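You operate a simulated robot arm through the tools that you are given. There is no shell and no other tool. Be economical: measure what you need, move in short steps, check, and stop when the job is done.

You run a simulated two-armed robot. Do the job below in one go: nothing can be reset, and whatever is moved stays where it is left.

## Task
Clear the twisting machine's screen and shut the machine down.
Fine: guard shut; round white button; limit knob to 150, slow-fast lever to slow; off-on knob off, big red button in.
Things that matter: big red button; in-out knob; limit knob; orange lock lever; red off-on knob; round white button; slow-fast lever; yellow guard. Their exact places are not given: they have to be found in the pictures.

The check looks at the end state, three seconds after you hand in, the way a careful person would. Anything else that was tipped, shoved, dropped, spilled or broken makes it a failure.

## Robot
Two 7-joint arms with fingered hands on one trunk, on a base that drives. Base frame: it is fixed to the floor where the robot stands at the start and does not move with it; the origin is under the middle of the robot, x ahead of it, y to its left, z up. Units: m, rad, N and s.
The left shoulder is at the start at [0.03, 0.119, 1.144], the right one opposite. With the tool pointing down near the work surface each hand reaches from about 0.16 to 0.68 m from the robot's upright axis, wherever it stands, measured 20 degrees to its own side. Places, roughly: big red button [0.4, 0.4, 0.8]; in-out knob [0.6, 0.3, 1]; limit knob [0.6, 0.2, 1]; orange lock lever [0.4, -0.4, 0.8]; red off-on knob [0.6, 0.4, 1]; round white button [0.5, 0.2, 1]; slow-fast lever [0.5, 0.2, 0.7]; yellow guard [0.7, 0, 1]. Payload 3.8 kg a hand.
The TCP of each hand is the grasp point between the finger pads, 0.025 m short of the fingertips. In the tool frame z runs along the fingers and y along their closing line. The gripper opens to 0.088 m. The gripper's body begins 0.029 m behind the TCP. The gripper is a hand of 4 fingers: y runs from the thumb to the fingers, the wrist lies at [-0.013, -0.106, -0.174] in the tool frame, and closing takes about 1.5 s.
Orientation is that of the tool frame in the base frame, as [roll, pitch, yaw] about the fixed x, y, z axes, in that order (R = Rz(yaw) Ry(pitch) Rx(roll)). With the fingers straight down and the wrist toward the robot, the tool's x, y and z point along [0, 1, 0], [1, 0, 0] and [0, 0, -1] of the base frame.

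## Interface
- The arms move only by the tool arm_command. It takes "left_deltas", "right_deltas" or both (then of equal length, played together; a hand with none holds still); each is a list of rows, each a list of 7 numbers: the gripper command, from -1 (shut) to 1 (fully open), values between in proportion, then the shift along the tool's x, y, z in units of 50 mm (1.0 is 50 mm), then the turn, a rotation vector about the tool's x, y, z in units of 4 degrees (1.0 is 4 degrees). In form: [[fingers, tx, ty, tz, ax, ay, az], ...]. A call has 1 to 20 rows; each row shifts and turns the commanded pose from where the row before left it, along the tool's axes as they then stand. A call with a number of a shift or a turn outside -1 to 1 is refused whole. Each row takes 0.2 s and may step no farther than 0.05 m and 0.15 rad from the row before; otherwise, or with a gripper value out of range, the whole call is refused. A pose out of reach is approached as far as the arm can. The call stops where the force on the tool passes 40 N (or 10 N more than at its start, if that is more) or the arm is blocked; 0.2 s more then pass. Each finger travels about 0.153 m/s and halts on what it meets, pressing with about 31 N; the grip force reading is that of the motor and also rises with nothing between the fingers. The clock runs only during rows and for 0.2 s after the last one: add rows that do not move to give the fingers time. The reply holds the time, the measured pose of the TCP, the force on the tool along the base axes, the opening and the grip force, in the units named above and with some noise, with the torque about the TCP (base axes, N m) and any sound that the robot's microphone picked up.
- Cameras (640 x 400 px; columns grow to the right, rows downward): "scene" is now at [0.0526, 0.0174, 1.6889]; the picture's right is [0.22, -0.97, 0.00], its down [-0.76, -0.17, -0.62] and it looks along [0.61, 0.14, -0.78] (base axes); focal length 267 px, centre (320, 200). "left" rides on the left gripper at [-0.064, -0.083, -0.098] in its tool frame; the picture's right is [-0.62, -0.37, 0.69], its down [0.71, -0.63, 0.30] and it looks along [0.32, 0.68, 0.65] (tool axes); focal length 265 px, centre (320, 200). "right" rides on the right gripper at [0.064, -0.083, -0.098] in its tool frame; the picture's right is [-0.62, 0.37, -0.69], its down [-0.71, -0.63, 0.30] and it looks along [-0.32, 0.68, 0.65] (tool axes); focal length 265 px, centre (320, 200).
- capture(camera): a new picture of that camera. It takes no simulated time.
- raise_lower(by): slides the trunk up (or, below 0, down) by that many m; the arms and the scene camera ride with it, the base frame stays. It gives what a move gives, with no picture.
- base_move(legs): drives the robot by 1 to 6 legs, each [ahead, left, turn to the left] in m, m and rad, along the robot's own axes; the way and the turn of a leg run together, so that a leg with both is an arc; at most 1.5 m and 3.142 rad a leg. The arms and the cameras ride along, it lands a little off, and it stops where it bumps. It gives what a move gives.
- set_grasp(shape, hand): the hand has 4 fingers and takes this shape, open, in about a second: jaw (thumb against the fingers, like two jaws); tri (thumb and two fingers); tip (a fingertip pinch); poke (one finger out to press); point (the index stretched); flat (the hand flat); cup (the hand cupped); fist (a fist). The gripper value then closes the fingers along that shape, each until it touches; the sizes above hold for jaw. It gives what a move gives, with no picture.
- aim_head(pan, tilt): turns the head with the scene camera to pan (to the left, within 2.094 rad either way) and tilt (down, from -0.506 to 1.204), counted from straight ahead of the robot. It gives what a move gives.
- locate(camera, pixels): for up to 12 pixels [column, row] of the newest picture of that camera ("zoom" is the newest enlarged one), the place [x, y, z] in the base frame of the surface seen there, good to about 0.002 m. It takes no simulated time.
- inspect(camera, box): a new picture of the part [left, top, right, bottom] of that camera's present view, enlarged. It takes no simulated time.
- hand_in(): hands the job in; it is judged then, once.

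Go step by step. Measure first, check grasps and placings, and put right what went wrong. The budget is 80 turns and 58 pictures, counting those below and the enlarged ones. Unless the task says otherwise, let go and move clear before handing in, and close with one line.

The tools are called after "Call:" as a command line: name --argument value ..., lists and objects as JSON in quotes. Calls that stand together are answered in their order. arm_command: Moves the arms, as the interface text tells. Its arguments: {"type":"object","properties":{"left_deltas":{"type":"array","items":{"type":"array","items":{"type":"number"}}},"right_deltas":{"type":"array","items":{"type":"array","items":{"type":"number"}}}},"required":[]} The other tools are called the same way: raise_lower (by) slides the trunk up or down; set_grasp (shape, hand) gives the hand a shape; base_move (legs) drives the base; aim_head (pan, tilt) turns the head that bears the scene camera; capture (camera) takes a picture; locate (camera, pixels) gives the place of the surface under pixels of a picture; inspect (camera, box) takes an enlarged picture of a part of a camera's view; hand_in () hands the job in.

At the start:

```text
clock: 0.0
left_ee_pos: [0.4419, 0.3971, 1.276]
left_tcp_rot: [-3.142, 0.001, 1.571]
left_ft_force: [0.6, 0.0, 0.3]
left_torque: [0.01, 0.01, -0.01]
left_grip_width: 0.0876
left_grip_force: 0.1
left_shape: jaw
right_ee_pos: [0.5029, 0.0263, 1.2937]
right_tcp_rot: [3.141, 0.0, 1.57]
right_ft_force: [0.1, -0.8, 0.1]
right_torque: [0.03, 0.02, 0.03]
right_grip_width: 0.0877
right_grip_force: 0.0
right_shape: jaw
trunk travel left (down, up): [-0.3, 0.29]
robot x, y, heading: [0.0023, -0.0038, 0.003]
head pan, tilt: [0.223, 0.899]
```

scene: 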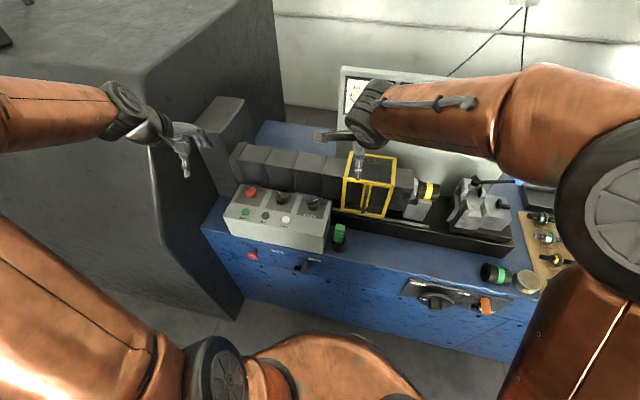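
right: 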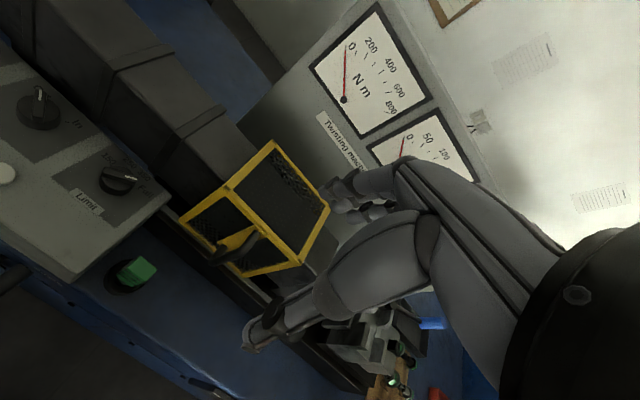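
left: 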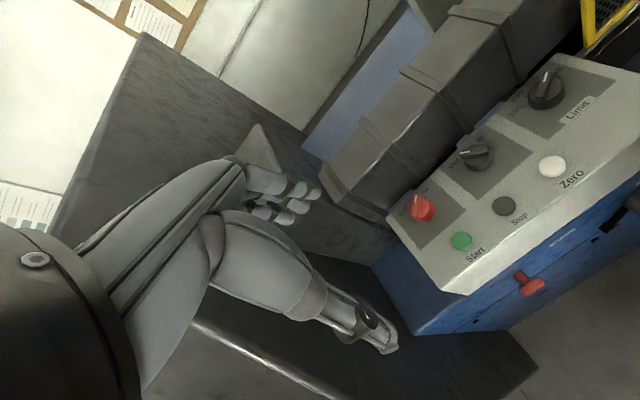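

The scene shows the control box around (280,215), the yellow guard at (367,190), and the front panel with a red button at (253,253) and a lever at (300,265). I'll zoom in on the controls first.

Call:
inspect --camera "left" --box '[380, 40, 640, 310]'

Call:
inspect --camera "scene" --box '[200, 130, 440, 280]'

Call:
inspect --camera "right" --box '[0, 60, 340, 300]'

```text
1.48 times, centred on (510, 175) of left
```

zoom: 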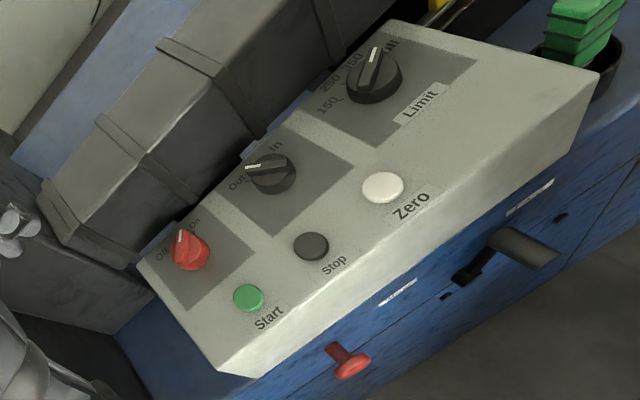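

```text
2.67 times, centred on (320, 205) of scene
```

zoom: 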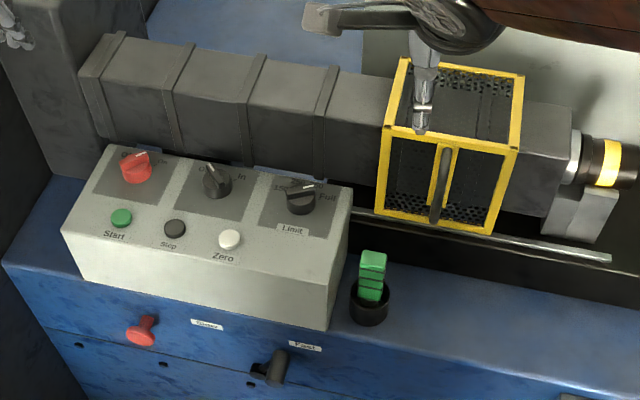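

```text
1.67 times, centred on (170, 180) of right
```

zoom: 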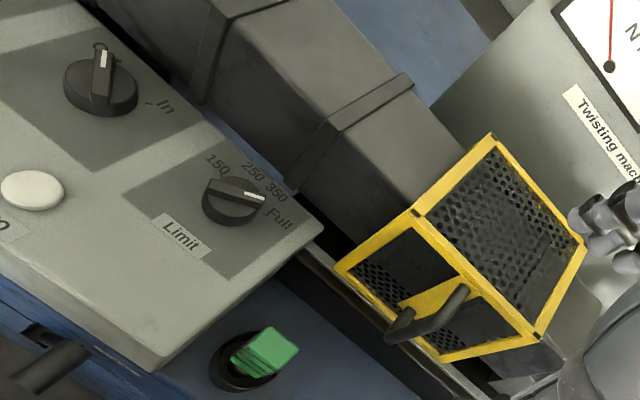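

The knob pointers: limit points near Full/350, in-out near the middle, off-on between off and on (to check). I'll measure the controls from the existing pictures.

Call:
locate --camera "zoom" --pixels '[[235, 190], [262, 196], [215, 165], [280, 220], [32, 190], [415, 212], [490, 135], [585, 243], [535, 335], [440, 362], [458, 300], [400, 325]]'

Call:
locate --camera "left" --pixels '[[421, 208], [424, 222], [475, 155], [503, 205], [461, 241], [552, 166], [546, 90], [532, 286], [525, 278], [405, 240], [455, 292], [640, 180]]'

Call:
locate --camera "scene" --pixels '[[253, 255], [248, 250], [300, 267], [296, 270], [307, 260], [278, 252], [314, 260], [340, 235], [250, 192], [229, 217], [329, 224], [322, 252]]'

Call:
inspect --camera "scene" --box '[220, 170, 340, 290]'

```text
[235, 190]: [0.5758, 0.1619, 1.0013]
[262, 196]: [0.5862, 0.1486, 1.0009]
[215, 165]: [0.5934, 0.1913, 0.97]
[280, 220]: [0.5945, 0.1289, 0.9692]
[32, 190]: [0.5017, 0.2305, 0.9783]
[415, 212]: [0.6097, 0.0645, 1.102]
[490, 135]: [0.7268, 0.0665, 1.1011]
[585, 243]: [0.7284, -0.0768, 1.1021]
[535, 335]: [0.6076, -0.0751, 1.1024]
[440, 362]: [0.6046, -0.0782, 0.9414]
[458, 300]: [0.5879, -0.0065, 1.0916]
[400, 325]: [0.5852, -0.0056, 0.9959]
```

```text
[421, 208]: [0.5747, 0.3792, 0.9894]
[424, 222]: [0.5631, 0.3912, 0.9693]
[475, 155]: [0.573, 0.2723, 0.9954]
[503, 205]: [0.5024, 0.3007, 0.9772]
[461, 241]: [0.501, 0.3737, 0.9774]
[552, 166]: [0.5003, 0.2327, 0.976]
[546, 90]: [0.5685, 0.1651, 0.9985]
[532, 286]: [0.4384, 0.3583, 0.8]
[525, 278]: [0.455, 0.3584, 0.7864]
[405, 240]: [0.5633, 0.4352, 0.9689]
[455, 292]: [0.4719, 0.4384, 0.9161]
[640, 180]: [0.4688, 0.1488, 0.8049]
```

```text
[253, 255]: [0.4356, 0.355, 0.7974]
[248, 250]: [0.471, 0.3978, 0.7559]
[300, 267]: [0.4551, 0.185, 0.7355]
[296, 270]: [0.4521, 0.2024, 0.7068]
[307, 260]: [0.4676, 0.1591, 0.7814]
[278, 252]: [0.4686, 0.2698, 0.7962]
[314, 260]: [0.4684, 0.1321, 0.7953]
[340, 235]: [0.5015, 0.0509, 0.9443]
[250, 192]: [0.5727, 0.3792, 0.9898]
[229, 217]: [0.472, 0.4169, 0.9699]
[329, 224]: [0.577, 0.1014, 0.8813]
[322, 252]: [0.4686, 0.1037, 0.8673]
```

```text
3.33 times, centred on (280, 230) of scene
```

zoom: 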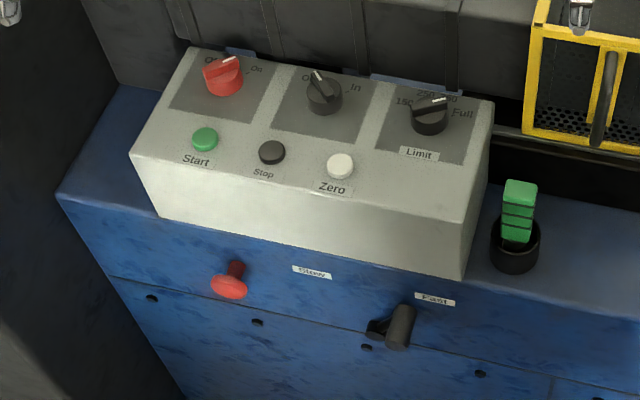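

The box top is level at z≈0.97; the red button sticks out of the front at (0.436,0.356,0.797) and the lever sits near y≈0.17, at the Fast end. I'll move the right arm out of the way and look at the guard and front panel.

Call:
arm_command --right_deltas '[[1, -0.8, -0.5, 0, 0, 0, 0], [1, -0.8, -0.5, 0, 0, 0, 0], [1, -0.8, -0.5, 0, 0, 0, 0], [1, -0.8, -0.5, 0, 0, 0, 0], [1, -0.8, -0.5, 0, 0, 0, 0], [1, -0.8, -0.5, 0, 0, 0, 0]]'

Call:
aim_head --pan -0.1 --tilt 0.75

Call:
capture --camera "scene"

Call:
capture --camera "right"

```text
clock: 1.4
left_ee_pos: [0.4402, 0.3962, 1.277]
left_tcp_rot: [3.138, -0.001, 1.571]
left_ft_force: [-0.4, -0.1, -0.3]
left_torque: [0.02, -0.07, 0.03]
left_grip_width: 0.0873
left_grip_force: 0.1
left_shape: jaw
right_ee_pos: [0.3464, -0.2127, 1.2915]
right_tcp_rot: [3.141, -0.001, 1.573]
right_ft_force: [0.0, 0.1, -0.3]
right_torque: [-0.01, -0.04, 0.02]
right_grip_width: 0.0875
right_grip_force: 0.1
right_shape: jaw
trunk travel left (down, up): [-0.3, 0.29]
robot x, y, heading: [-0.0006, -0.0005, 0.001]
head pan, tilt: [0.223, 0.899]
```

```text
clock: 2.2
left_ee_pos: [0.4409, 0.3975, 1.275]
left_tcp_rot: [-3.141, 0.0, 1.57]
left_ft_force: [-0.6, 0.2, 0.7]
left_torque: [0.02, -0.02, 0.0]
left_grip_width: 0.0875
left_grip_force: 0.1
left_shape: jaw
right_ee_pos: [0.3499, -0.2107, 1.2923]
right_tcp_rot: [-3.141, -0.001, 1.571]
right_ft_force: [0.7, 0.3, -0.7]
right_torque: [-0.02, 0.02, 0.01]
right_grip_width: 0.0875
right_grip_force: 0.0
right_shape: jaw
trunk travel left (down, up): [-0.3, 0.29]
robot x, y, heading: [-0.0012, 0.0008, 0.0]
head pan, tilt: [-0.099, 0.75]
```

```text
50 pictures are left
```

scene: 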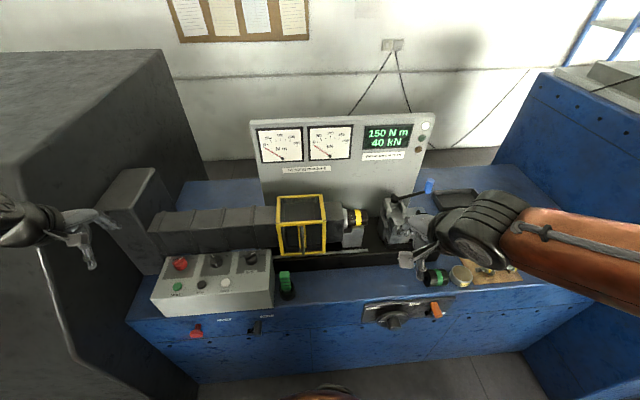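

```text
49 pictures are left
```

right: 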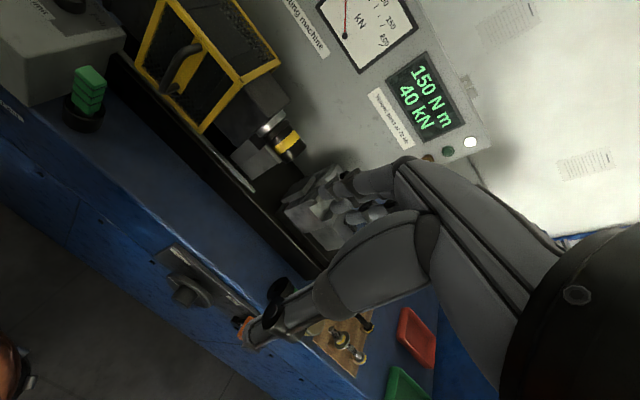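

The screen at (388,138) reads 150 N m / 40 kN, so Zero should clear it. I'll zoom in on the guard and the box.

Call:
inspect --camera "scene" --box '[240, 100, 460, 280]'

Call:
inspect --camera "scene" --box '[130, 230, 310, 350]'

Call:
inspect --camera "scene" --box '[350, 230, 540, 350]'

```text
2.22 times, centred on (350, 190) of scene
```

zoom: 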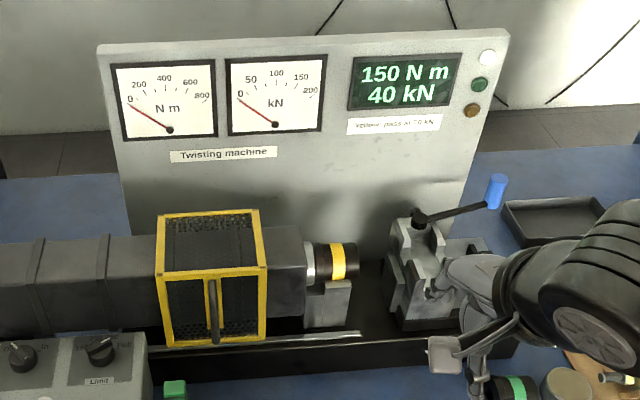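

```text
3.33 times, centred on (220, 290) of scene
```

zoom: 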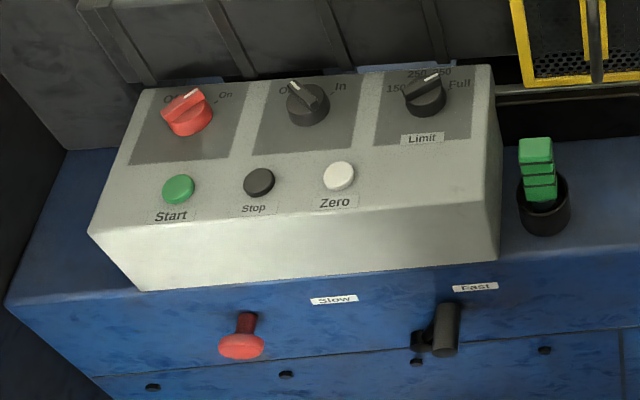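

```text
3.33 times, centred on (445, 290) of scene
```

zoom: 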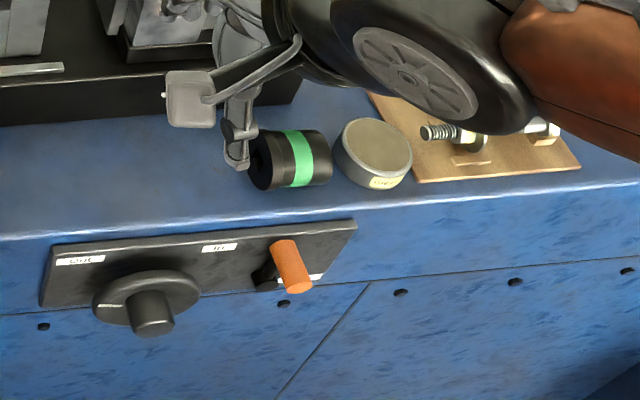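

The guard cage (zoom 210,280) slides along the machine body, and the open area around the chuck lies to its right, so I'll push the handle toward −y. I'm bringing the right hand, fingers shut, to the handle's left side.

Call:
arm_command --right_deltas '[[-1, 0.743, 0.63, 0, 0, 0, 0], [-1, 0.743, 0.63, 0, 0, 0, 0], [-1, 0.743, 0.63, 0, 0, 0, 0], [-1, 0.743, 0.63, 0, 0, 0, 0], [-1, 0.743, 0.63, 0, 0, 0, 0], [-1, 0.743, 0.63, 0, 0, 0, 0], [-1, 0.743, 0.63, 0, 0, 0, 0], [-1, 0, 0, 0.9, 0, 0, 0], [-1, 0, 0, 0.9, 0, 0, 0], [-1, 0, 0, 0.9, 0, 0, 0], [-1, 0, 0, 0, 0, 0, 0]]'

Call:
capture --camera "scene"

Call:
capture --camera "right"

```text
clock: 4.6
left_ee_pos: [0.4418, 0.3967, 1.276]
left_tcp_rot: [-3.141, -0.002, 1.569]
left_ft_force: [-0.9, -0.4, -0.6]
left_torque: [0.0, 0.03, 0.0]
left_grip_width: 0.0878
left_grip_force: 0.1
left_shape: jaw
right_ee_pos: [0.567, 0.0446, 1.1588]
right_tcp_rot: [-3.14, 0.0, 1.57]
right_ft_force: [-0.3, -0.8, -0.4]
right_torque: [0.0, 0.0, 0.01]
right_grip_width: 0.0
right_grip_force: 31.0
right_shape: jaw
trunk travel left (down, up): [-0.3, 0.29]
robot x, y, heading: [-0.001, -0.0011, -0.005]
head pan, tilt: [-0.099, 0.75]
```

```text
45 pictures are left
```

scene: 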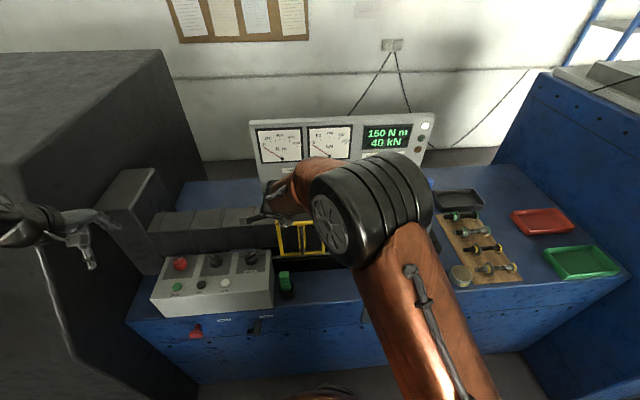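

```text
44 pictures are left
```

right: 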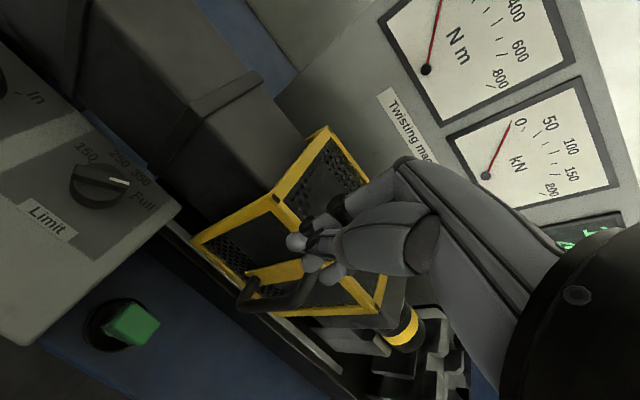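

The closed fingertips (310,250) are to the left of the handle's line and above it. I'll lower them beside the handle and push toward −y until blocked.

Call:
arm_command --right_deltas '[[-1, 0, 0.16, 0.8, 0, 0, 0], [-1, 0, 0.1, 0.76, 0, 0, 0], [-1, -0.4, 0, 0, 0, 0, 0], [-1, -0.4, 0, 0, 0, 0, 0], [-1, -0.4, 0, 0, 0, 0, 0], [-1, -0.4, 0, 0, 0, 0, 0], [-1, -0.4, 0, 0, 0, 0, 0]]'

Call:
capture --camera "right"

```text
clock: 6.2
left_ee_pos: [0.4382, 0.3969, 1.2777]
left_tcp_rot: [3.137, 0.0, 1.57]
left_ft_force: [0.1, -0.9, -0.4]
left_torque: [-0.03, 0.0, 0.03]
left_grip_width: 0.0876
left_grip_force: 0.1
left_shape: jaw
right_ee_pos: [0.5801, -0.055, 1.0809]
right_tcp_rot: [3.139, 0.0, 1.569]
right_ft_force: [-25.8, -3.3, 0.6]
right_torque: [-0.01, -0.5, -0.3]
right_grip_width: 0.0
right_grip_force: 31.2
right_shape: jaw
trunk travel left (down, up): [-0.3, 0.29]
robot x, y, heading: [0.0027, 0.0035, -0.003]
head pan, tilt: [-0.099, 0.75]
```

```text
43 pictures are left
```

right: 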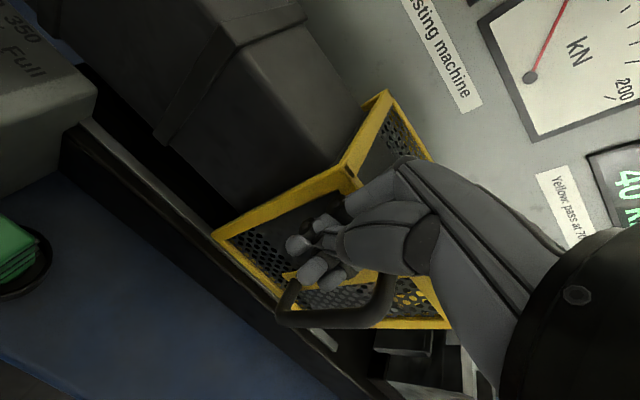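

The guard is sliding with the hand, but the fingers rub its front (Fx −26 N). I'll ease back 7 mm and keep pushing.

Call:
arm_command --right_deltas '[[-1, 0, -0.14, 0, 0, 0, 0], [-1, -0.4, 0, 0, 0, 0, 0], [-1, -0.4, 0, 0, 0, 0, 0], [-1, -0.4, 0, 0, 0, 0, 0], [-1, -0.4, 0, 0, 0, 0, 0], [-1, -0.4, 0, 0, 0, 0, 0], [-1, -0.4, 0, 0, 0, 0, 0], [-1, -0.4, 0, 0, 0, 0, 0]]'

Call:
capture --camera "right"

Call:
capture --camera "scene"

```text
clock: 7.5
left_ee_pos: [0.4379, 0.401, 1.2765]
left_tcp_rot: [3.141, 0.002, 1.576]
left_ft_force: [-0.7, -0.4, -0.4]
left_torque: [-0.02, 0.01, 0.0]
left_grip_width: 0.0876
left_grip_force: 0.1
left_shape: jaw
right_ee_pos: [0.5776, -0.1209, 1.0816]
right_tcp_rot: [3.136, -0.014, 1.604]
right_ft_force: [-7.0, 18.4, 1.9]
right_torque: [-0.12, -0.19, 0.21]
right_grip_width: 0.0
right_grip_force: 31.0
right_shape: jaw
trunk travel left (down, up): [-0.3, 0.29]
robot x, y, heading: [-0.0005, 0.0042, 0.007]
head pan, tilt: [-0.099, 0.75]
stopped in row 6 (right hand): the force on the tool passed its limit at 47 N (the readings are from after the stop); the commanded pose is now the measured one
```

```text
42 pictures are left
```

right: 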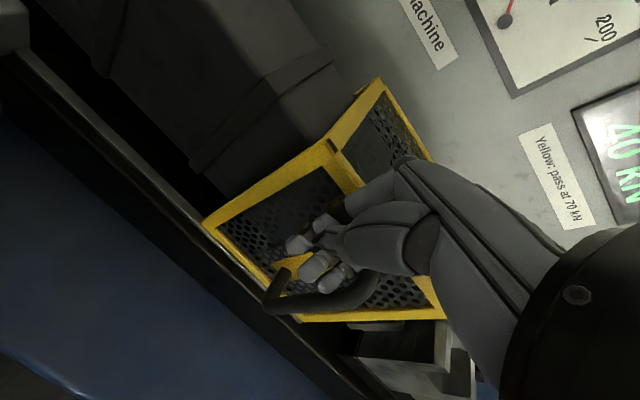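

```text
41 pictures are left
```

scene: 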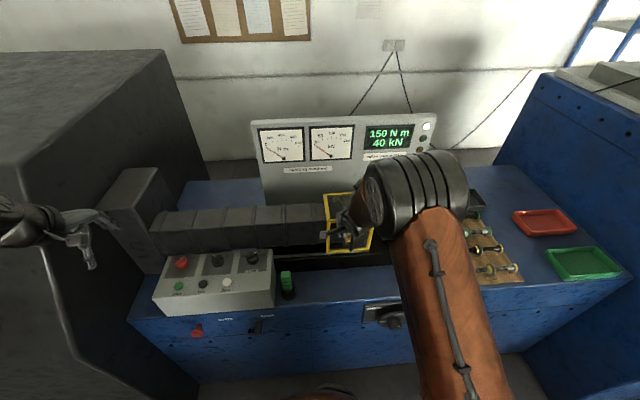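

It stopped at 47 N, which is probably the end stop. I'll push gently once more to confirm, then lift the hand clear and measure.

Call:
arm_command --right_deltas '[[-1, -0.15, 0, 0, 0, 0, 0], [-1, -0.15, 0, 0, 0, 0, 0], [-1, -0.15, 0, 0, 0, 0, 0], [-1, -0.15, 0, 0, 0, 0, 0], [-1, -0.15, 0, 0, 0, 0, 0]]'

Call:
arm_command --right_deltas '[[-1, 0.3, -0.2, 0, 0, 0, 0], [-1, 0, -0.2, -0.9, 0, 0, 0], [-1, 0, 0, -1, 0, 0, 0], [-1, 0, 0, -1, 0, 0, 0], [-1, 0, -0.9, 0, 0, 0, 0], [-1, 0, -0.9, 0, 0, 0, 0], [-1, 0, -0.9, 0, 0, 0, 0], [-1, -0.9, 0, 0, 0, 0, 0], [-1, -0.9, 0, 0, 0, 0, 0], [-1, -0.9, 0, 0, 0, 0, 0]]'

Call:
inspect --camera "scene" --box '[240, 100, 460, 280]'

```text
clock: 8.1
left_ee_pos: [0.4378, 0.4021, 1.2763]
left_tcp_rot: [3.14, -0.001, 1.577]
left_ft_force: [0.9, -0.8, 0.5]
left_torque: [0.01, -0.01, 0.0]
left_grip_width: 0.0875
left_grip_force: 0.1
left_shape: jaw
right_ee_pos: [0.5766, -0.1215, 1.0816]
right_tcp_rot: [3.133, -0.025, 1.621]
right_ft_force: [-7.6, 20.4, 2.5]
right_torque: [-0.17, -0.15, 0.23]
right_grip_width: 0.0
right_grip_force: 30.9
right_shape: jaw
trunk travel left (down, up): [-0.3, 0.29]
robot x, y, heading: [-0.0022, 0.0045, 0.005]
head pan, tilt: [-0.099, 0.75]
stopped in row 2 (right hand): the force on the tool passed its limit at 43 N (the readings are from after the stop); the commanded pose is now the measured one
```

```text
clock: 10.3
left_ee_pos: [0.4383, 0.4005, 1.2759]
left_tcp_rot: [-3.141, 0.0, 1.577]
left_ft_force: [-0.4, -0.6, 0.0]
left_torque: [0.04, -0.01, 0.03]
left_grip_width: 0.0875
left_grip_force: 0.1
left_shape: jaw
right_ee_pos: [0.4274, -0.2589, 1.2211]
right_tcp_rot: [3.133, -0.021, 1.611]
right_ft_force: [-0.9, 0.3, 0.8]
right_torque: [0.01, 0.0, 0.01]
right_grip_width: 0.0
right_grip_force: 31.3
right_shape: jaw
trunk travel left (down, up): [-0.3, 0.29]
robot x, y, heading: [0.0014, 0.0019, 0.006]
head pan, tilt: [-0.099, 0.75]
```

```text
2.22 times, centred on (350, 190) of scene
```

zoom: 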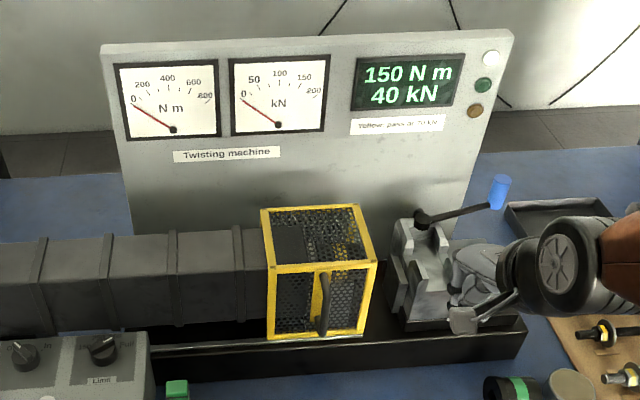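

The guard now covers the chuck and won't go farther, so it's shut. Next I'll set the left hand to poke and bring it above the white button (0.501,0.232,0.977).

Call:
set_grasp --hand "left" --shape "poke"

Call:
arm_command --left_deltas '[[-1, -0.84, 0.315, 0, 0, 0, 0], [-1, -0.84, 0.315, 0, 0, 0, 0], [-1, -0.84, 0.315, 0, 0, 0, 0], [-1, -0.84, 0.315, 0, 0, 0, 0], [-1, 0, 0, 0.9, 0, 0, 0], [-1, 0, 0, 0.9, 0, 0, 0], [-1, 0, 0, 0.9, 0, 0, 0], [-1, 0, 0, 0.6, 0, 0, 0], [-1, 0, 0, 0, 0, 0, 0]]'

Call:
capture --camera "left"

Call:
capture --camera "scene"

```text
clock: 11.2
left_ee_pos: [0.4396, 0.4008, 1.2749]
left_tcp_rot: [-3.141, 0.0, 1.575]
left_ft_force: [-0.6, 0.1, -0.3]
left_torque: [-0.01, -0.01, -0.02]
left_grip_width: 0.0
left_grip_force: 0.0
left_shape: poke
right_ee_pos: [0.4268, -0.2573, 1.2211]
right_tcp_rot: [3.134, -0.02, 1.612]
right_ft_force: [-0.3, 0.5, 0.1]
right_torque: [0.0, -0.03, -0.05]
right_grip_width: 0.0001
right_grip_force: 31.2
right_shape: jaw
trunk travel left (down, up): [-0.3, 0.29]
robot x, y, heading: [0.0022, 0.0058, 0.004]
head pan, tilt: [-0.099, 0.75]
```

```text
clock: 13.2
left_ee_pos: [0.5047, 0.2347, 1.1078]
left_tcp_rot: [3.141, 0.0, 1.579]
left_ft_force: [0.2, 0.2, 0.3]
left_torque: [0.0, -0.01, 0.0]
left_grip_width: 0.0002
left_grip_force: 0.1
left_shape: poke
right_ee_pos: [0.4273, -0.2589, 1.2211]
right_tcp_rot: [3.135, -0.022, 1.61]
right_ft_force: [-0.2, -0.3, -0.5]
right_torque: [-0.02, 0.02, 0.01]
right_grip_width: 0.0001
right_grip_force: 31.2
right_shape: jaw
trunk travel left (down, up): [-0.3, 0.29]
robot x, y, heading: [-0.0012, 0.0017, 0.004]
head pan, tilt: [-0.099, 0.75]
```

```text
39 pictures are left
```

left: 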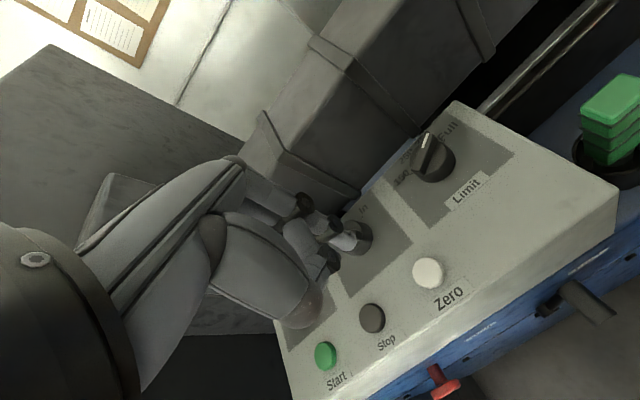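

```text
38 pictures are left
```

scene: 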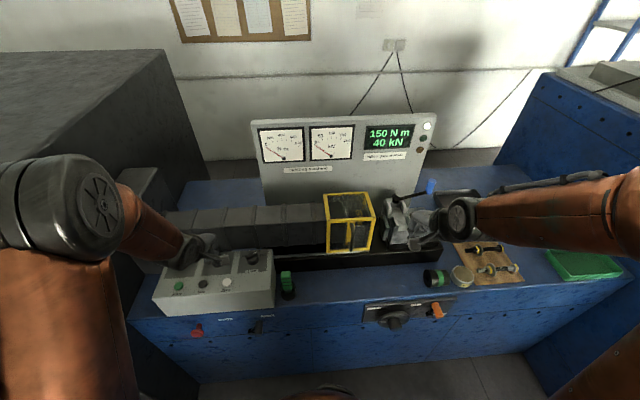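

The extended fingertip appears at (347,242) in the left view. I'll locate it to see its offset from the TCP and remeasure the button.

Call:
locate --camera "left" --pixels '[[347, 242], [338, 236], [428, 272], [305, 205], [320, 268], [300, 318], [430, 142], [424, 152], [403, 182], [440, 125], [433, 175]]'

Call:
inspect --camera "left" --box '[240, 150, 440, 340]'

```text
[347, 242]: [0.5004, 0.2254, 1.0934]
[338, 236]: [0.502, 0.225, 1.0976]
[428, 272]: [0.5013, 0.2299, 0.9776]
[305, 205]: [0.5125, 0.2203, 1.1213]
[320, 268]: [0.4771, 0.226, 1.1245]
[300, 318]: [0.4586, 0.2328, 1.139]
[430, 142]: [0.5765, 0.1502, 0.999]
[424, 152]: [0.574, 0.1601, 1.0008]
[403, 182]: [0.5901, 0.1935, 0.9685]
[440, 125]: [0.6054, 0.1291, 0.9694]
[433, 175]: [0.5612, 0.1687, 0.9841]
```

```text
2.11 times, centred on (340, 245) of left
```

zoom: 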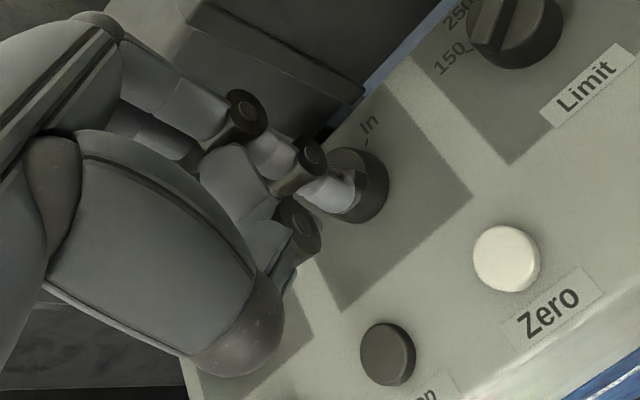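

The fingertip is under the TCP and 25 mm below it, almost exactly over the white button. I'll press down in small steps.

Call:
arm_command --left_deltas '[[-1, -0.06, -0.05, 0.6, 0, 0, 0], [-1, 0, 0, 0.7, 0, 0, 0], [-1, 0, 0, 0.6, 0, 0, 0], [-1, 0, 0, 0.1, 0, 0, 0], [-1, 0, 0, 0.08, 0, 0, 0], [-1, 0, 0, 0.08, 0, 0, 0], [-1, 0, 0, 0.08, 0, 0, 0], [-1, 0, 0, 0.08, 0, 0, 0], [-1, 0, 0, 0.08, 0, 0, 0]]'

Call:
inspect --camera "scene" --box '[340, 100, 460, 180]'

```text
clock: 15.2
left_ee_pos: [0.5034, 0.2298, 0.9942]
left_tcp_rot: [3.131, 0.001, 1.577]
left_ft_force: [4.0, 3.9, 33.0]
left_torque: [0.29, -0.07, -0.06]
left_grip_width: 0.0003
left_grip_force: 0.1
left_shape: poke
right_ee_pos: [0.4249, -0.2584, 1.2224]
right_tcp_rot: [3.132, -0.022, 1.609]
right_ft_force: [0.0, 0.7, -0.5]
right_torque: [-0.05, 0.0, 0.0]
right_grip_width: 0.0
right_grip_force: 31.1
right_shape: jaw
trunk travel left (down, up): [-0.3, 0.29]
robot x, y, heading: [0.0013, 0.0, 0.003]
head pan, tilt: [-0.099, 0.75]
heard: click
```

```text
5.00 times, centred on (400, 140) of scene
```

zoom: 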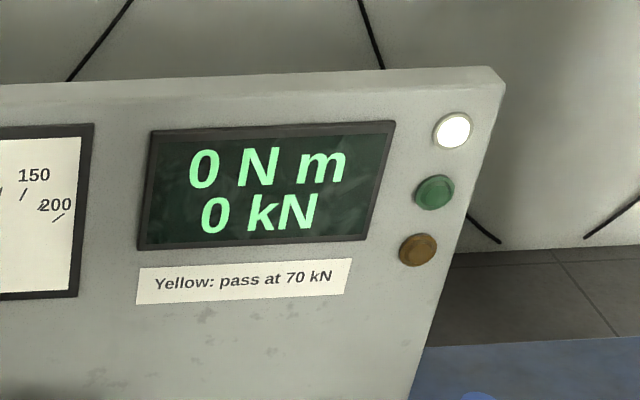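

A click, and the screen reads 0/0. I'll lift up and look closely at the limit knob.

Call:
arm_command --left_deltas '[[-1, 0, 0, -0.5, 0, 0, 0], [-1, 0, 0, -0.9, 0, 0, 0], [-1, 0, 0, -0.7, 0, 0, 0]]'

Call:
inspect --camera "left" --box '[370, 90, 500, 220]'

```text
clock: 16.0
left_ee_pos: [0.4991, 0.2304, 1.0965]
left_tcp_rot: [-3.138, 0.001, 1.576]
left_ft_force: [-0.1, -0.7, 0.2]
left_torque: [0.01, -0.01, 0.04]
left_grip_width: 0.0001
left_grip_force: 0.1
left_shape: poke
right_ee_pos: [0.428, -0.259, 1.222]
right_tcp_rot: [3.135, -0.021, 1.609]
right_ft_force: [-0.1, 1.2, -0.7]
right_torque: [-0.01, 0.0, -0.02]
right_grip_width: 0.0001
right_grip_force: 30.5
right_shape: jaw
trunk travel left (down, up): [-0.3, 0.29]
robot x, y, heading: [-0.002, 0.0021, 0.0]
head pan, tilt: [-0.099, 0.75]
```

```text
3.08 times, centred on (435, 155) of left
```

zoom: 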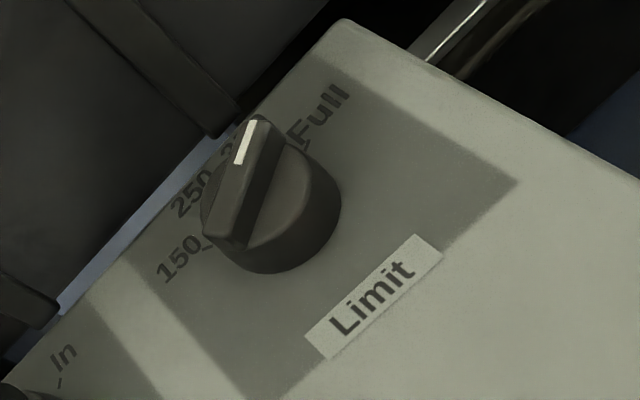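

Call:
locate --camera "zoom" --pixels '[[262, 125], [233, 240], [238, 160], [248, 190], [213, 240], [300, 148], [180, 262], [190, 195], [318, 115], [340, 185], [265, 265], [222, 190]]'

```text
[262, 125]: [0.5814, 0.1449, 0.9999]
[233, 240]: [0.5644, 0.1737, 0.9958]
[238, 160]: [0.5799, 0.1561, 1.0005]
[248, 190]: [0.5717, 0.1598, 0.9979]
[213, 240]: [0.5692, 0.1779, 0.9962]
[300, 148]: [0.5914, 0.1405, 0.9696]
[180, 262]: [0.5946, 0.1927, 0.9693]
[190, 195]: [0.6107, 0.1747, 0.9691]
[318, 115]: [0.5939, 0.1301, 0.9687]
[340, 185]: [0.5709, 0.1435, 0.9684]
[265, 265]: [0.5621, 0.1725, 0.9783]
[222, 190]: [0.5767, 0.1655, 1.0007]
```

The limit bar points at about −60° (Full), with its centre near (0.5725,0.1605) and top at z≈1.0; 150 lies at about +57°. I'll put the fingertip down on the clockwise side of the bar's tip.

Call:
arm_command --left_deltas '[[-1, -0.616, 0.433, 0, 0, 0, 0], [-1, -0.616, 0.433, 0, 0, 0, 0], [-1, -0.616, 0.433, 0, 0, 0, 0], [-1, 0, 0, 0.7, 0, 0, 0], [-1, 0, 0, 0.7, 0, 0, 0], [-1, 0, 0, 0.1, 0, 0, 0], [-1, 0, 0, 0.1, 0, 0, 0], [-1, 0, 0, 0.1, 0, 0, 0], [-1, 0, 0, 0, 0, 0, 0]]'

Call:
capture --camera "left"

Call:
inspect --camera "scene" --box '[130, 200, 310, 320]'

```text
clock: 18.0
left_ee_pos: [0.5655, 0.1363, 1.0119]
left_tcp_rot: [3.138, 0.0, 1.576]
left_ft_force: [-4.4, -2.0, 13.5]
left_torque: [0.08, 0.07, 0.05]
left_grip_width: 0.0003
left_grip_force: 0.0
left_shape: poke
right_ee_pos: [0.4244, -0.2591, 1.2219]
right_tcp_rot: [3.133, -0.021, 1.609]
right_ft_force: [0.1, 0.3, -0.5]
right_torque: [-0.01, -0.02, -0.02]
right_grip_width: 0.0
right_grip_force: 30.6
right_shape: jaw
trunk travel left (down, up): [-0.3, 0.29]
robot x, y, heading: [-0.0013, 0.0006, 0.008]
head pan, tilt: [-0.099, 0.75]
```

```text
34 pictures are left
```

left: 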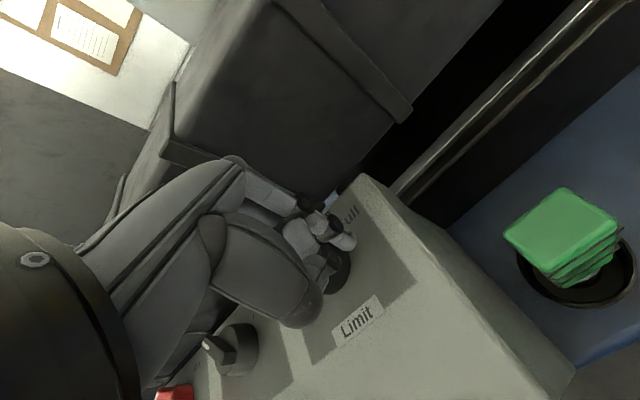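

```text
3.33 times, centred on (220, 260) of scene
```

zoom: 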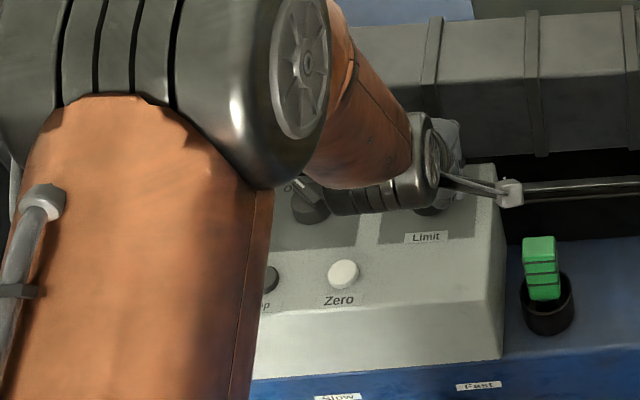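

There is 13.5 N upward on the finger, so it's resting on something. I'll zoom in on the fingertip.

Call:
inspect --camera "left" --box '[280, 180, 400, 320]'

```text
2.86 times, centred on (340, 250) of left
```

zoom: 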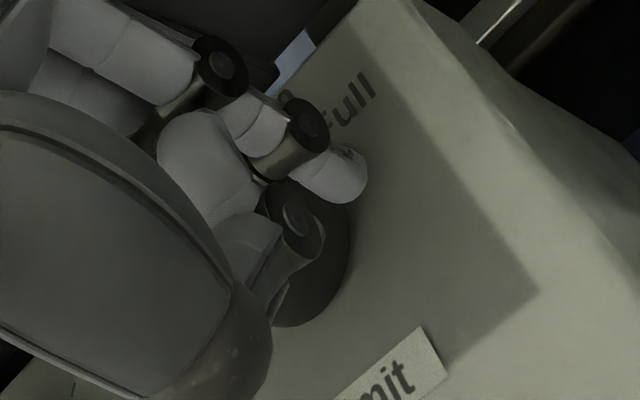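

The fingertip is on the disc edge, beside the bar. I'll raise it 2.5 mm and sweep the first half of the arc.

Call:
arm_command --left_deltas '[[-1, 0, 0, -0.05, 0, 0, 0], [-1, 0.066, 0.104, 0, 0, 0, 0], [-1, 0.012, 0.144, 0, 0, 0, 0], [-1, 0.062, 0.132, 0, 0, 0, 0], [-1, 0.104, 0.104, 0, 0, 0, 0], [-1, 0, 0, 0, 0, 0, 0]]'

Call:
inspect --camera "left" --box '[280, 180, 400, 320]'

```text
clock: 19.4
left_ee_pos: [0.5898, 0.1498, 1.0136]
left_tcp_rot: [3.14, -0.001, 1.579]
left_ft_force: [-1.3, -1.6, 13.5]
left_torque: [0.13, 0.1, 0.03]
left_grip_width: 0.0002
left_grip_force: 0.0
left_shape: poke
right_ee_pos: [0.426, -0.2594, 1.2217]
right_tcp_rot: [3.133, -0.021, 1.609]
right_ft_force: [-0.5, -0.1, -0.3]
right_torque: [0.0, 0.04, 0.01]
right_grip_width: 0.0001
right_grip_force: 31.0
right_shape: jaw
trunk travel left (down, up): [-0.3, 0.29]
robot x, y, heading: [-0.0012, 0.0006, 0.007]
head pan, tilt: [-0.099, 0.75]
```

```text
2.86 times, centred on (340, 250) of left
```

zoom: 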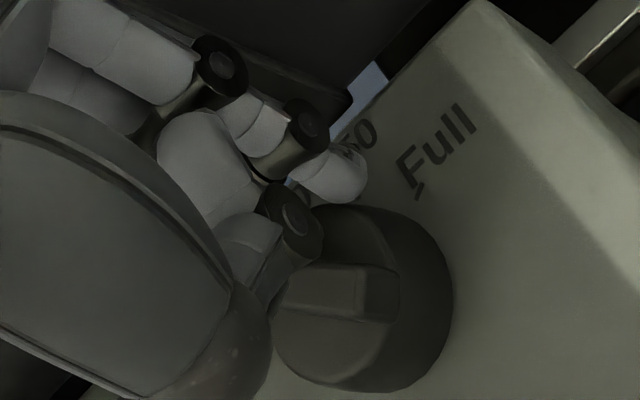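

The bar has turned a lot already (its tail is now at zoom (400,290)). I'll lift off and check where it points.

Call:
arm_command --left_deltas '[[-1, 0, 0, -0.6, 0, 0, 0], [-1, 0, 0, -0.8, 0, 0, 0], [-1, 0, -0.8, 0, 0, 0, 0], [-1, 0.6, -0.8, 0, 0, 0, 0], [-1, 0.6, 0, 0, 0, 0, 0]]'

Call:
inspect --camera "left" --box '[350, 90, 510, 230]'

```text
clock: 20.6
left_ee_pos: [0.51, 0.2101, 1.0803]
left_tcp_rot: [-3.142, 0.0, 1.575]
left_ft_force: [0.5, 0.0, -1.0]
left_torque: [-0.02, -0.01, -0.02]
left_grip_width: 0.0
left_grip_force: 0.1
left_shape: poke
right_ee_pos: [0.429, -0.2569, 1.2213]
right_tcp_rot: [3.137, -0.019, 1.608]
right_ft_force: [-0.2, 0.5, 0.2]
right_torque: [-0.01, 0.02, -0.03]
right_grip_width: 0.0002
right_grip_force: 31.2
right_shape: jaw
trunk travel left (down, up): [-0.3, 0.29]
robot x, y, heading: [-0.0007, 0.0023, 0.004]
head pan, tilt: [-0.099, 0.75]
```

```text
2.86 times, centred on (430, 160) of left
```

zoom: 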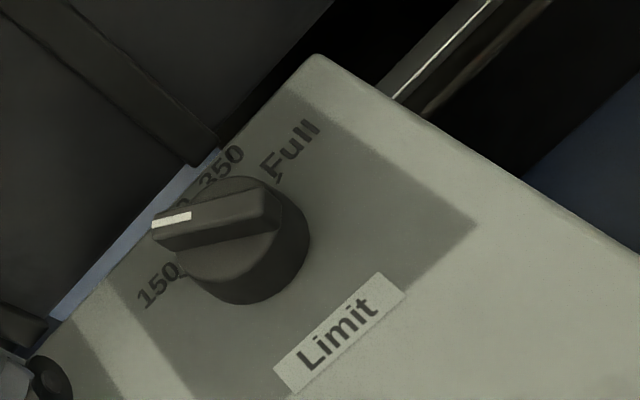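

The bar now points to about 250. I'll measure it to plan the remaining push.

Call:
locate --camera "zoom" --pixels '[[158, 222], [270, 200], [190, 215], [230, 205], [160, 240], [278, 222], [178, 270], [275, 178]]'

```text
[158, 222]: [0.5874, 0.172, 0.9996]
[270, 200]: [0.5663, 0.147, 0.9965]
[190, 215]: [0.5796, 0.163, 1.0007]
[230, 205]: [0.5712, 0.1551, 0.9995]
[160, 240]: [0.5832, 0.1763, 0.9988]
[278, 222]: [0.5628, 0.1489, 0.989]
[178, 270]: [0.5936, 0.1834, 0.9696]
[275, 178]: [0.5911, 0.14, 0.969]
```

The bar now runs from tail (0.565,0.148) to tip (0.586,0.174), about +51°, which matches the 150 tick at (0.5936,0.1834); the offset in the picture is parallax. I'll move over to view the off-on knob, and check the limit from the scene camera.

Call:
arm_command --left_deltas '[[-1, 0.9, 0, -0.3, 0, 0, 0], [-1, 0.95, 0, 0, 0, 0, 0], [-1, 0.95, 0, 0, 0, 0, 0], [-1, 0.95, 0, 0, 0, 0, 0], [-1, 0.95, 0, 0, 0, 0, 0]]'

Call:
inspect --camera "left" --box '[350, 80, 530, 230]'

Call:
inspect --camera "scene" --box '[140, 240, 290, 340]'

```text
clock: 21.8
left_ee_pos: [0.5088, 0.4463, 1.0965]
left_tcp_rot: [3.141, -0.001, 1.575]
left_ft_force: [0.2, 0.7, 0.0]
left_torque: [-0.02, 0.01, 0.0]
left_grip_width: 0.0001
left_grip_force: 0.1
left_shape: poke
right_ee_pos: [0.4269, -0.2573, 1.2218]
right_tcp_rot: [3.135, -0.018, 1.61]
right_ft_force: [0.5, -0.3, 0.8]
right_torque: [-0.02, 0.0, 0.0]
right_grip_width: 0.0
right_grip_force: 31.2
right_shape: jaw
trunk travel left (down, up): [-0.3, 0.29]
robot x, y, heading: [0.0039, 0.0025, 0.006]
head pan, tilt: [-0.099, 0.75]
```

```text
2.67 times, centred on (440, 155) of left
```

zoom: 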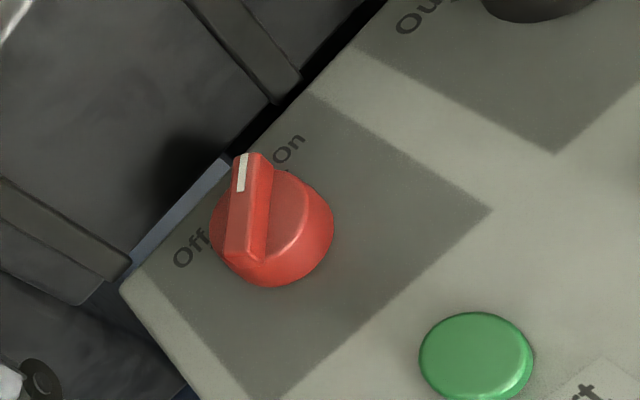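

```text
4.00 times, centred on (215, 290) of scene
```

zoom: 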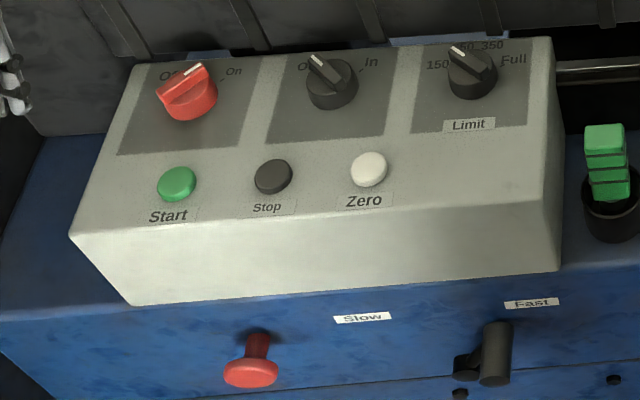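

In this view the limit bar sits like the in-out knob's "Out" position. I'll measure the bars and ticks on all three knobs.

Call:
locate --camera "zoom" --pixels '[[453, 50], [493, 77], [448, 67], [497, 67], [312, 58], [345, 86], [358, 70], [312, 72], [204, 67], [165, 100], [220, 80], [172, 80]]'

Call:
inspect --camera "left" --box '[390, 100, 450, 200]'

```text
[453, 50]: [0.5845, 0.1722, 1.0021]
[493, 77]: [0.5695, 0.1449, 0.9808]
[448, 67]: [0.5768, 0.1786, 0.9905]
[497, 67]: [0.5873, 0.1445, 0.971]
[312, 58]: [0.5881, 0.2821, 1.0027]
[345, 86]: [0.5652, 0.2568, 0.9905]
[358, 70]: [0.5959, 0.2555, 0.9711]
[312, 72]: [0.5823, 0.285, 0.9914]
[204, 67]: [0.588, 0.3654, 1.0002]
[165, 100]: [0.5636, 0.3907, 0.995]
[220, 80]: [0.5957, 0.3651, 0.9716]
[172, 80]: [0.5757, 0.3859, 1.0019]
```

```text
4.00 times, centred on (420, 150) of left
```

zoom: 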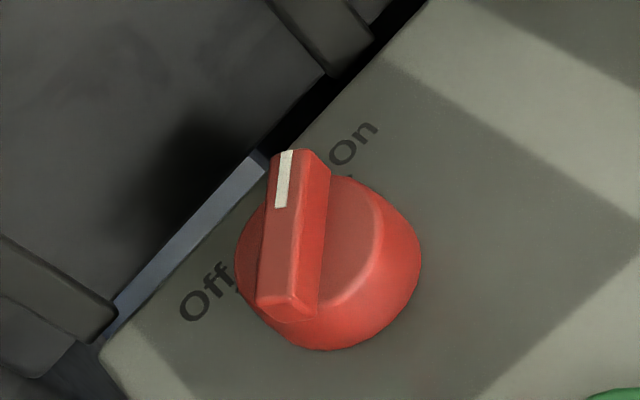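

In-out is at +47° (Out), limit is at about +52° (150), and off-on is at −46° (On) with its centre at (0.576,0.378). I'll use the same sweep on the off-on knob.

Call:
arm_command --left_deltas '[[-1, -0.63, 0.42, 0, 0, 0, 0], [-1, -0.63, 0.42, 0, 0, 0, 0], [-1, -0.63, 0.42, 0, 0, 0, 0], [-1, 0, 0, 0.7, 0, 0, 0], [-1, 0, 0, 0.7, 0, 0, 0], [-1, 0, 0, 0.15, 0, 0, 0], [-1, 0, 0, 0.1, 0, 0, 0], [-1, 0, 0, 0, 0, 0, 0], [-1, 0.11, 0.04, 0, 0, 0, 0], [-1, 0.004, 0.148, 0, 0, 0, 0], [-1, 0.062, 0.132, 0, 0, 0, 0], [-1, 0.104, 0.104, 0, 0, 0, 0], [-1, 0, 0, 0, 0, 0, 0]]'

Call:
inspect --camera "left" --box '[280, 180, 400, 320]'

```text
clock: 24.6
left_ee_pos: [0.5938, 0.3636, 1.0163]
left_tcp_rot: [-3.14, 0.0, 1.579]
left_ft_force: [-0.6, -0.7, 1.3]
left_torque: [0.01, -0.08, -0.01]
left_grip_width: 0.0002
left_grip_force: 0.0
left_shape: poke
right_ee_pos: [0.4273, -0.259, 1.2209]
right_tcp_rot: [3.134, -0.021, 1.61]
right_ft_force: [0.3, -0.5, 0.3]
right_torque: [0.02, -0.02, 0.0]
right_grip_width: 0.0
right_grip_force: 30.5
right_shape: jaw
trunk travel left (down, up): [-0.3, 0.29]
robot x, y, heading: [-0.0015, 0.0024, 0.004]
head pan, tilt: [-0.099, 0.75]
```

```text
2.86 times, centred on (340, 250) of left
```

zoom: 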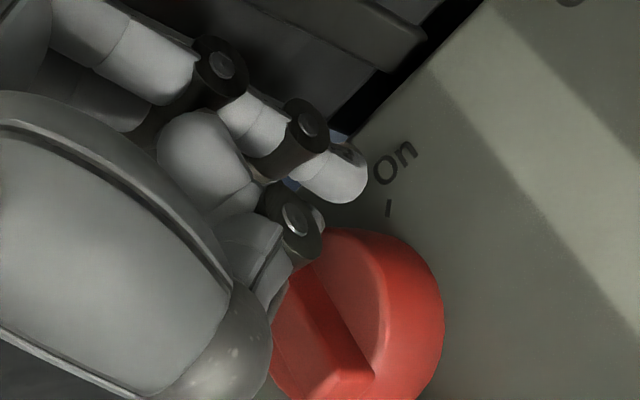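

The bar is now pointing about straight ahead, so I'll continue the arc toward Off.

Call:
arm_command --left_deltas '[[-1, 0.132, 0.04, 0, 0, 0, 0], [-1, 0.144, 0.0, 0, 0, 0, 0], [-1, 0.11, -0.03, 0, 0, 0, 0], [-1, 0.1, -0.04, 0, 0, 0, 0], [-1, 0, 0, 0, 0, 0, 0]]'

Call:
inspect --camera "left" --box '[280, 180, 400, 320]'

```text
clock: 25.8
left_ee_pos: [0.5936, 0.3817, 1.0168]
left_tcp_rot: [3.14, 0.001, 1.571]
left_ft_force: [2.0, -30.0, -0.8]
left_torque: [-0.54, -0.37, -0.12]
left_grip_width: 0.0
left_grip_force: 0.0
left_shape: poke
right_ee_pos: [0.428, -0.2625, 1.2211]
right_tcp_rot: [3.135, -0.024, 1.608]
right_ft_force: [0.0, 0.8, 0.2]
right_torque: [0.0, -0.02, 0.0]
right_grip_width: 0.0
right_grip_force: 31.1
right_shape: jaw
trunk travel left (down, up): [-0.3, 0.29]
robot x, y, heading: [-0.002, 0.0002, 0.008]
head pan, tilt: [-0.099, 0.75]
```

```text
2.86 times, centred on (340, 250) of left
```

zoom: 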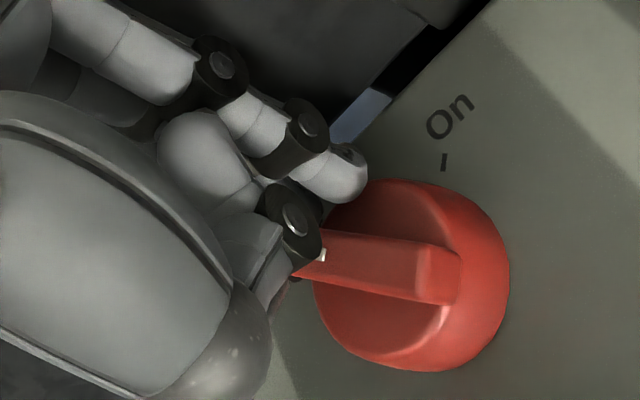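

The finger now meets 30 N and the bar has swung round, so it's likely against its Off stop. I'll back off, lift, and check.

Call:
arm_command --left_deltas '[[-1, -0.15, 0, 0, 0, 0, 0], [-1, 0, 0, -0.7, 0, 0, 0], [-1, 0, 0, -0.9, 0, 0, 0], [-1, 0.5, -0.8, 0, 0, 0, 0], [-1, 0.5, -0.8, 0, 0, 0, 0]]'

Call:
inspect --camera "left" --box '[350, 50, 560, 230]'

Call:
inspect --camera "scene" --box '[140, 240, 290, 340]'

```text
clock: 27.0
left_ee_pos: [0.5104, 0.4322, 1.0982]
left_tcp_rot: [3.14, 0.0, 1.577]
left_ft_force: [-0.8, -0.1, 0.8]
left_torque: [-0.01, -0.03, 0.03]
left_grip_width: 0.0001
left_grip_force: 0.0
left_shape: poke
right_ee_pos: [0.4271, -0.2576, 1.2214]
right_tcp_rot: [3.133, -0.019, 1.61]
right_ft_force: [-1.3, 0.6, -0.6]
right_torque: [0.0, -0.03, 0.0]
right_grip_width: 0.0
right_grip_force: 30.7
right_shape: jaw
trunk travel left (down, up): [-0.3, 0.29]
robot x, y, heading: [0.001, 0.0014, 0.012]
head pan, tilt: [-0.099, 0.75]
```

```text
2.22 times, centred on (455, 140) of left
```

zoom: 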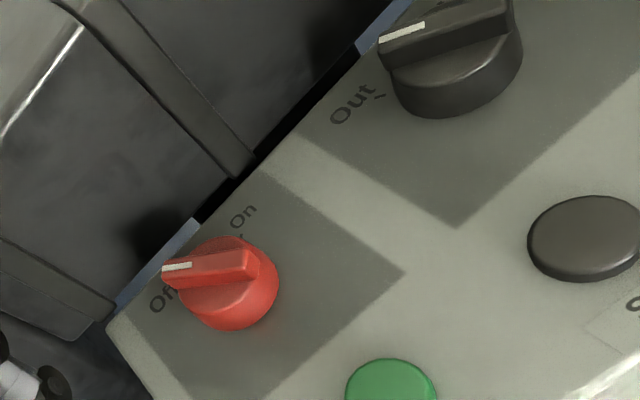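

```text
4.00 times, centred on (215, 290) of scene
```

zoom: 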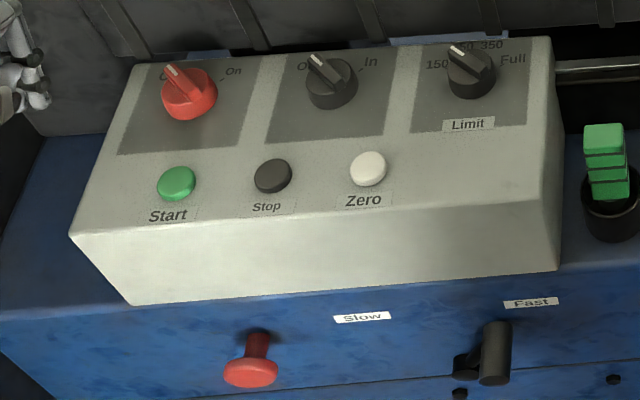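

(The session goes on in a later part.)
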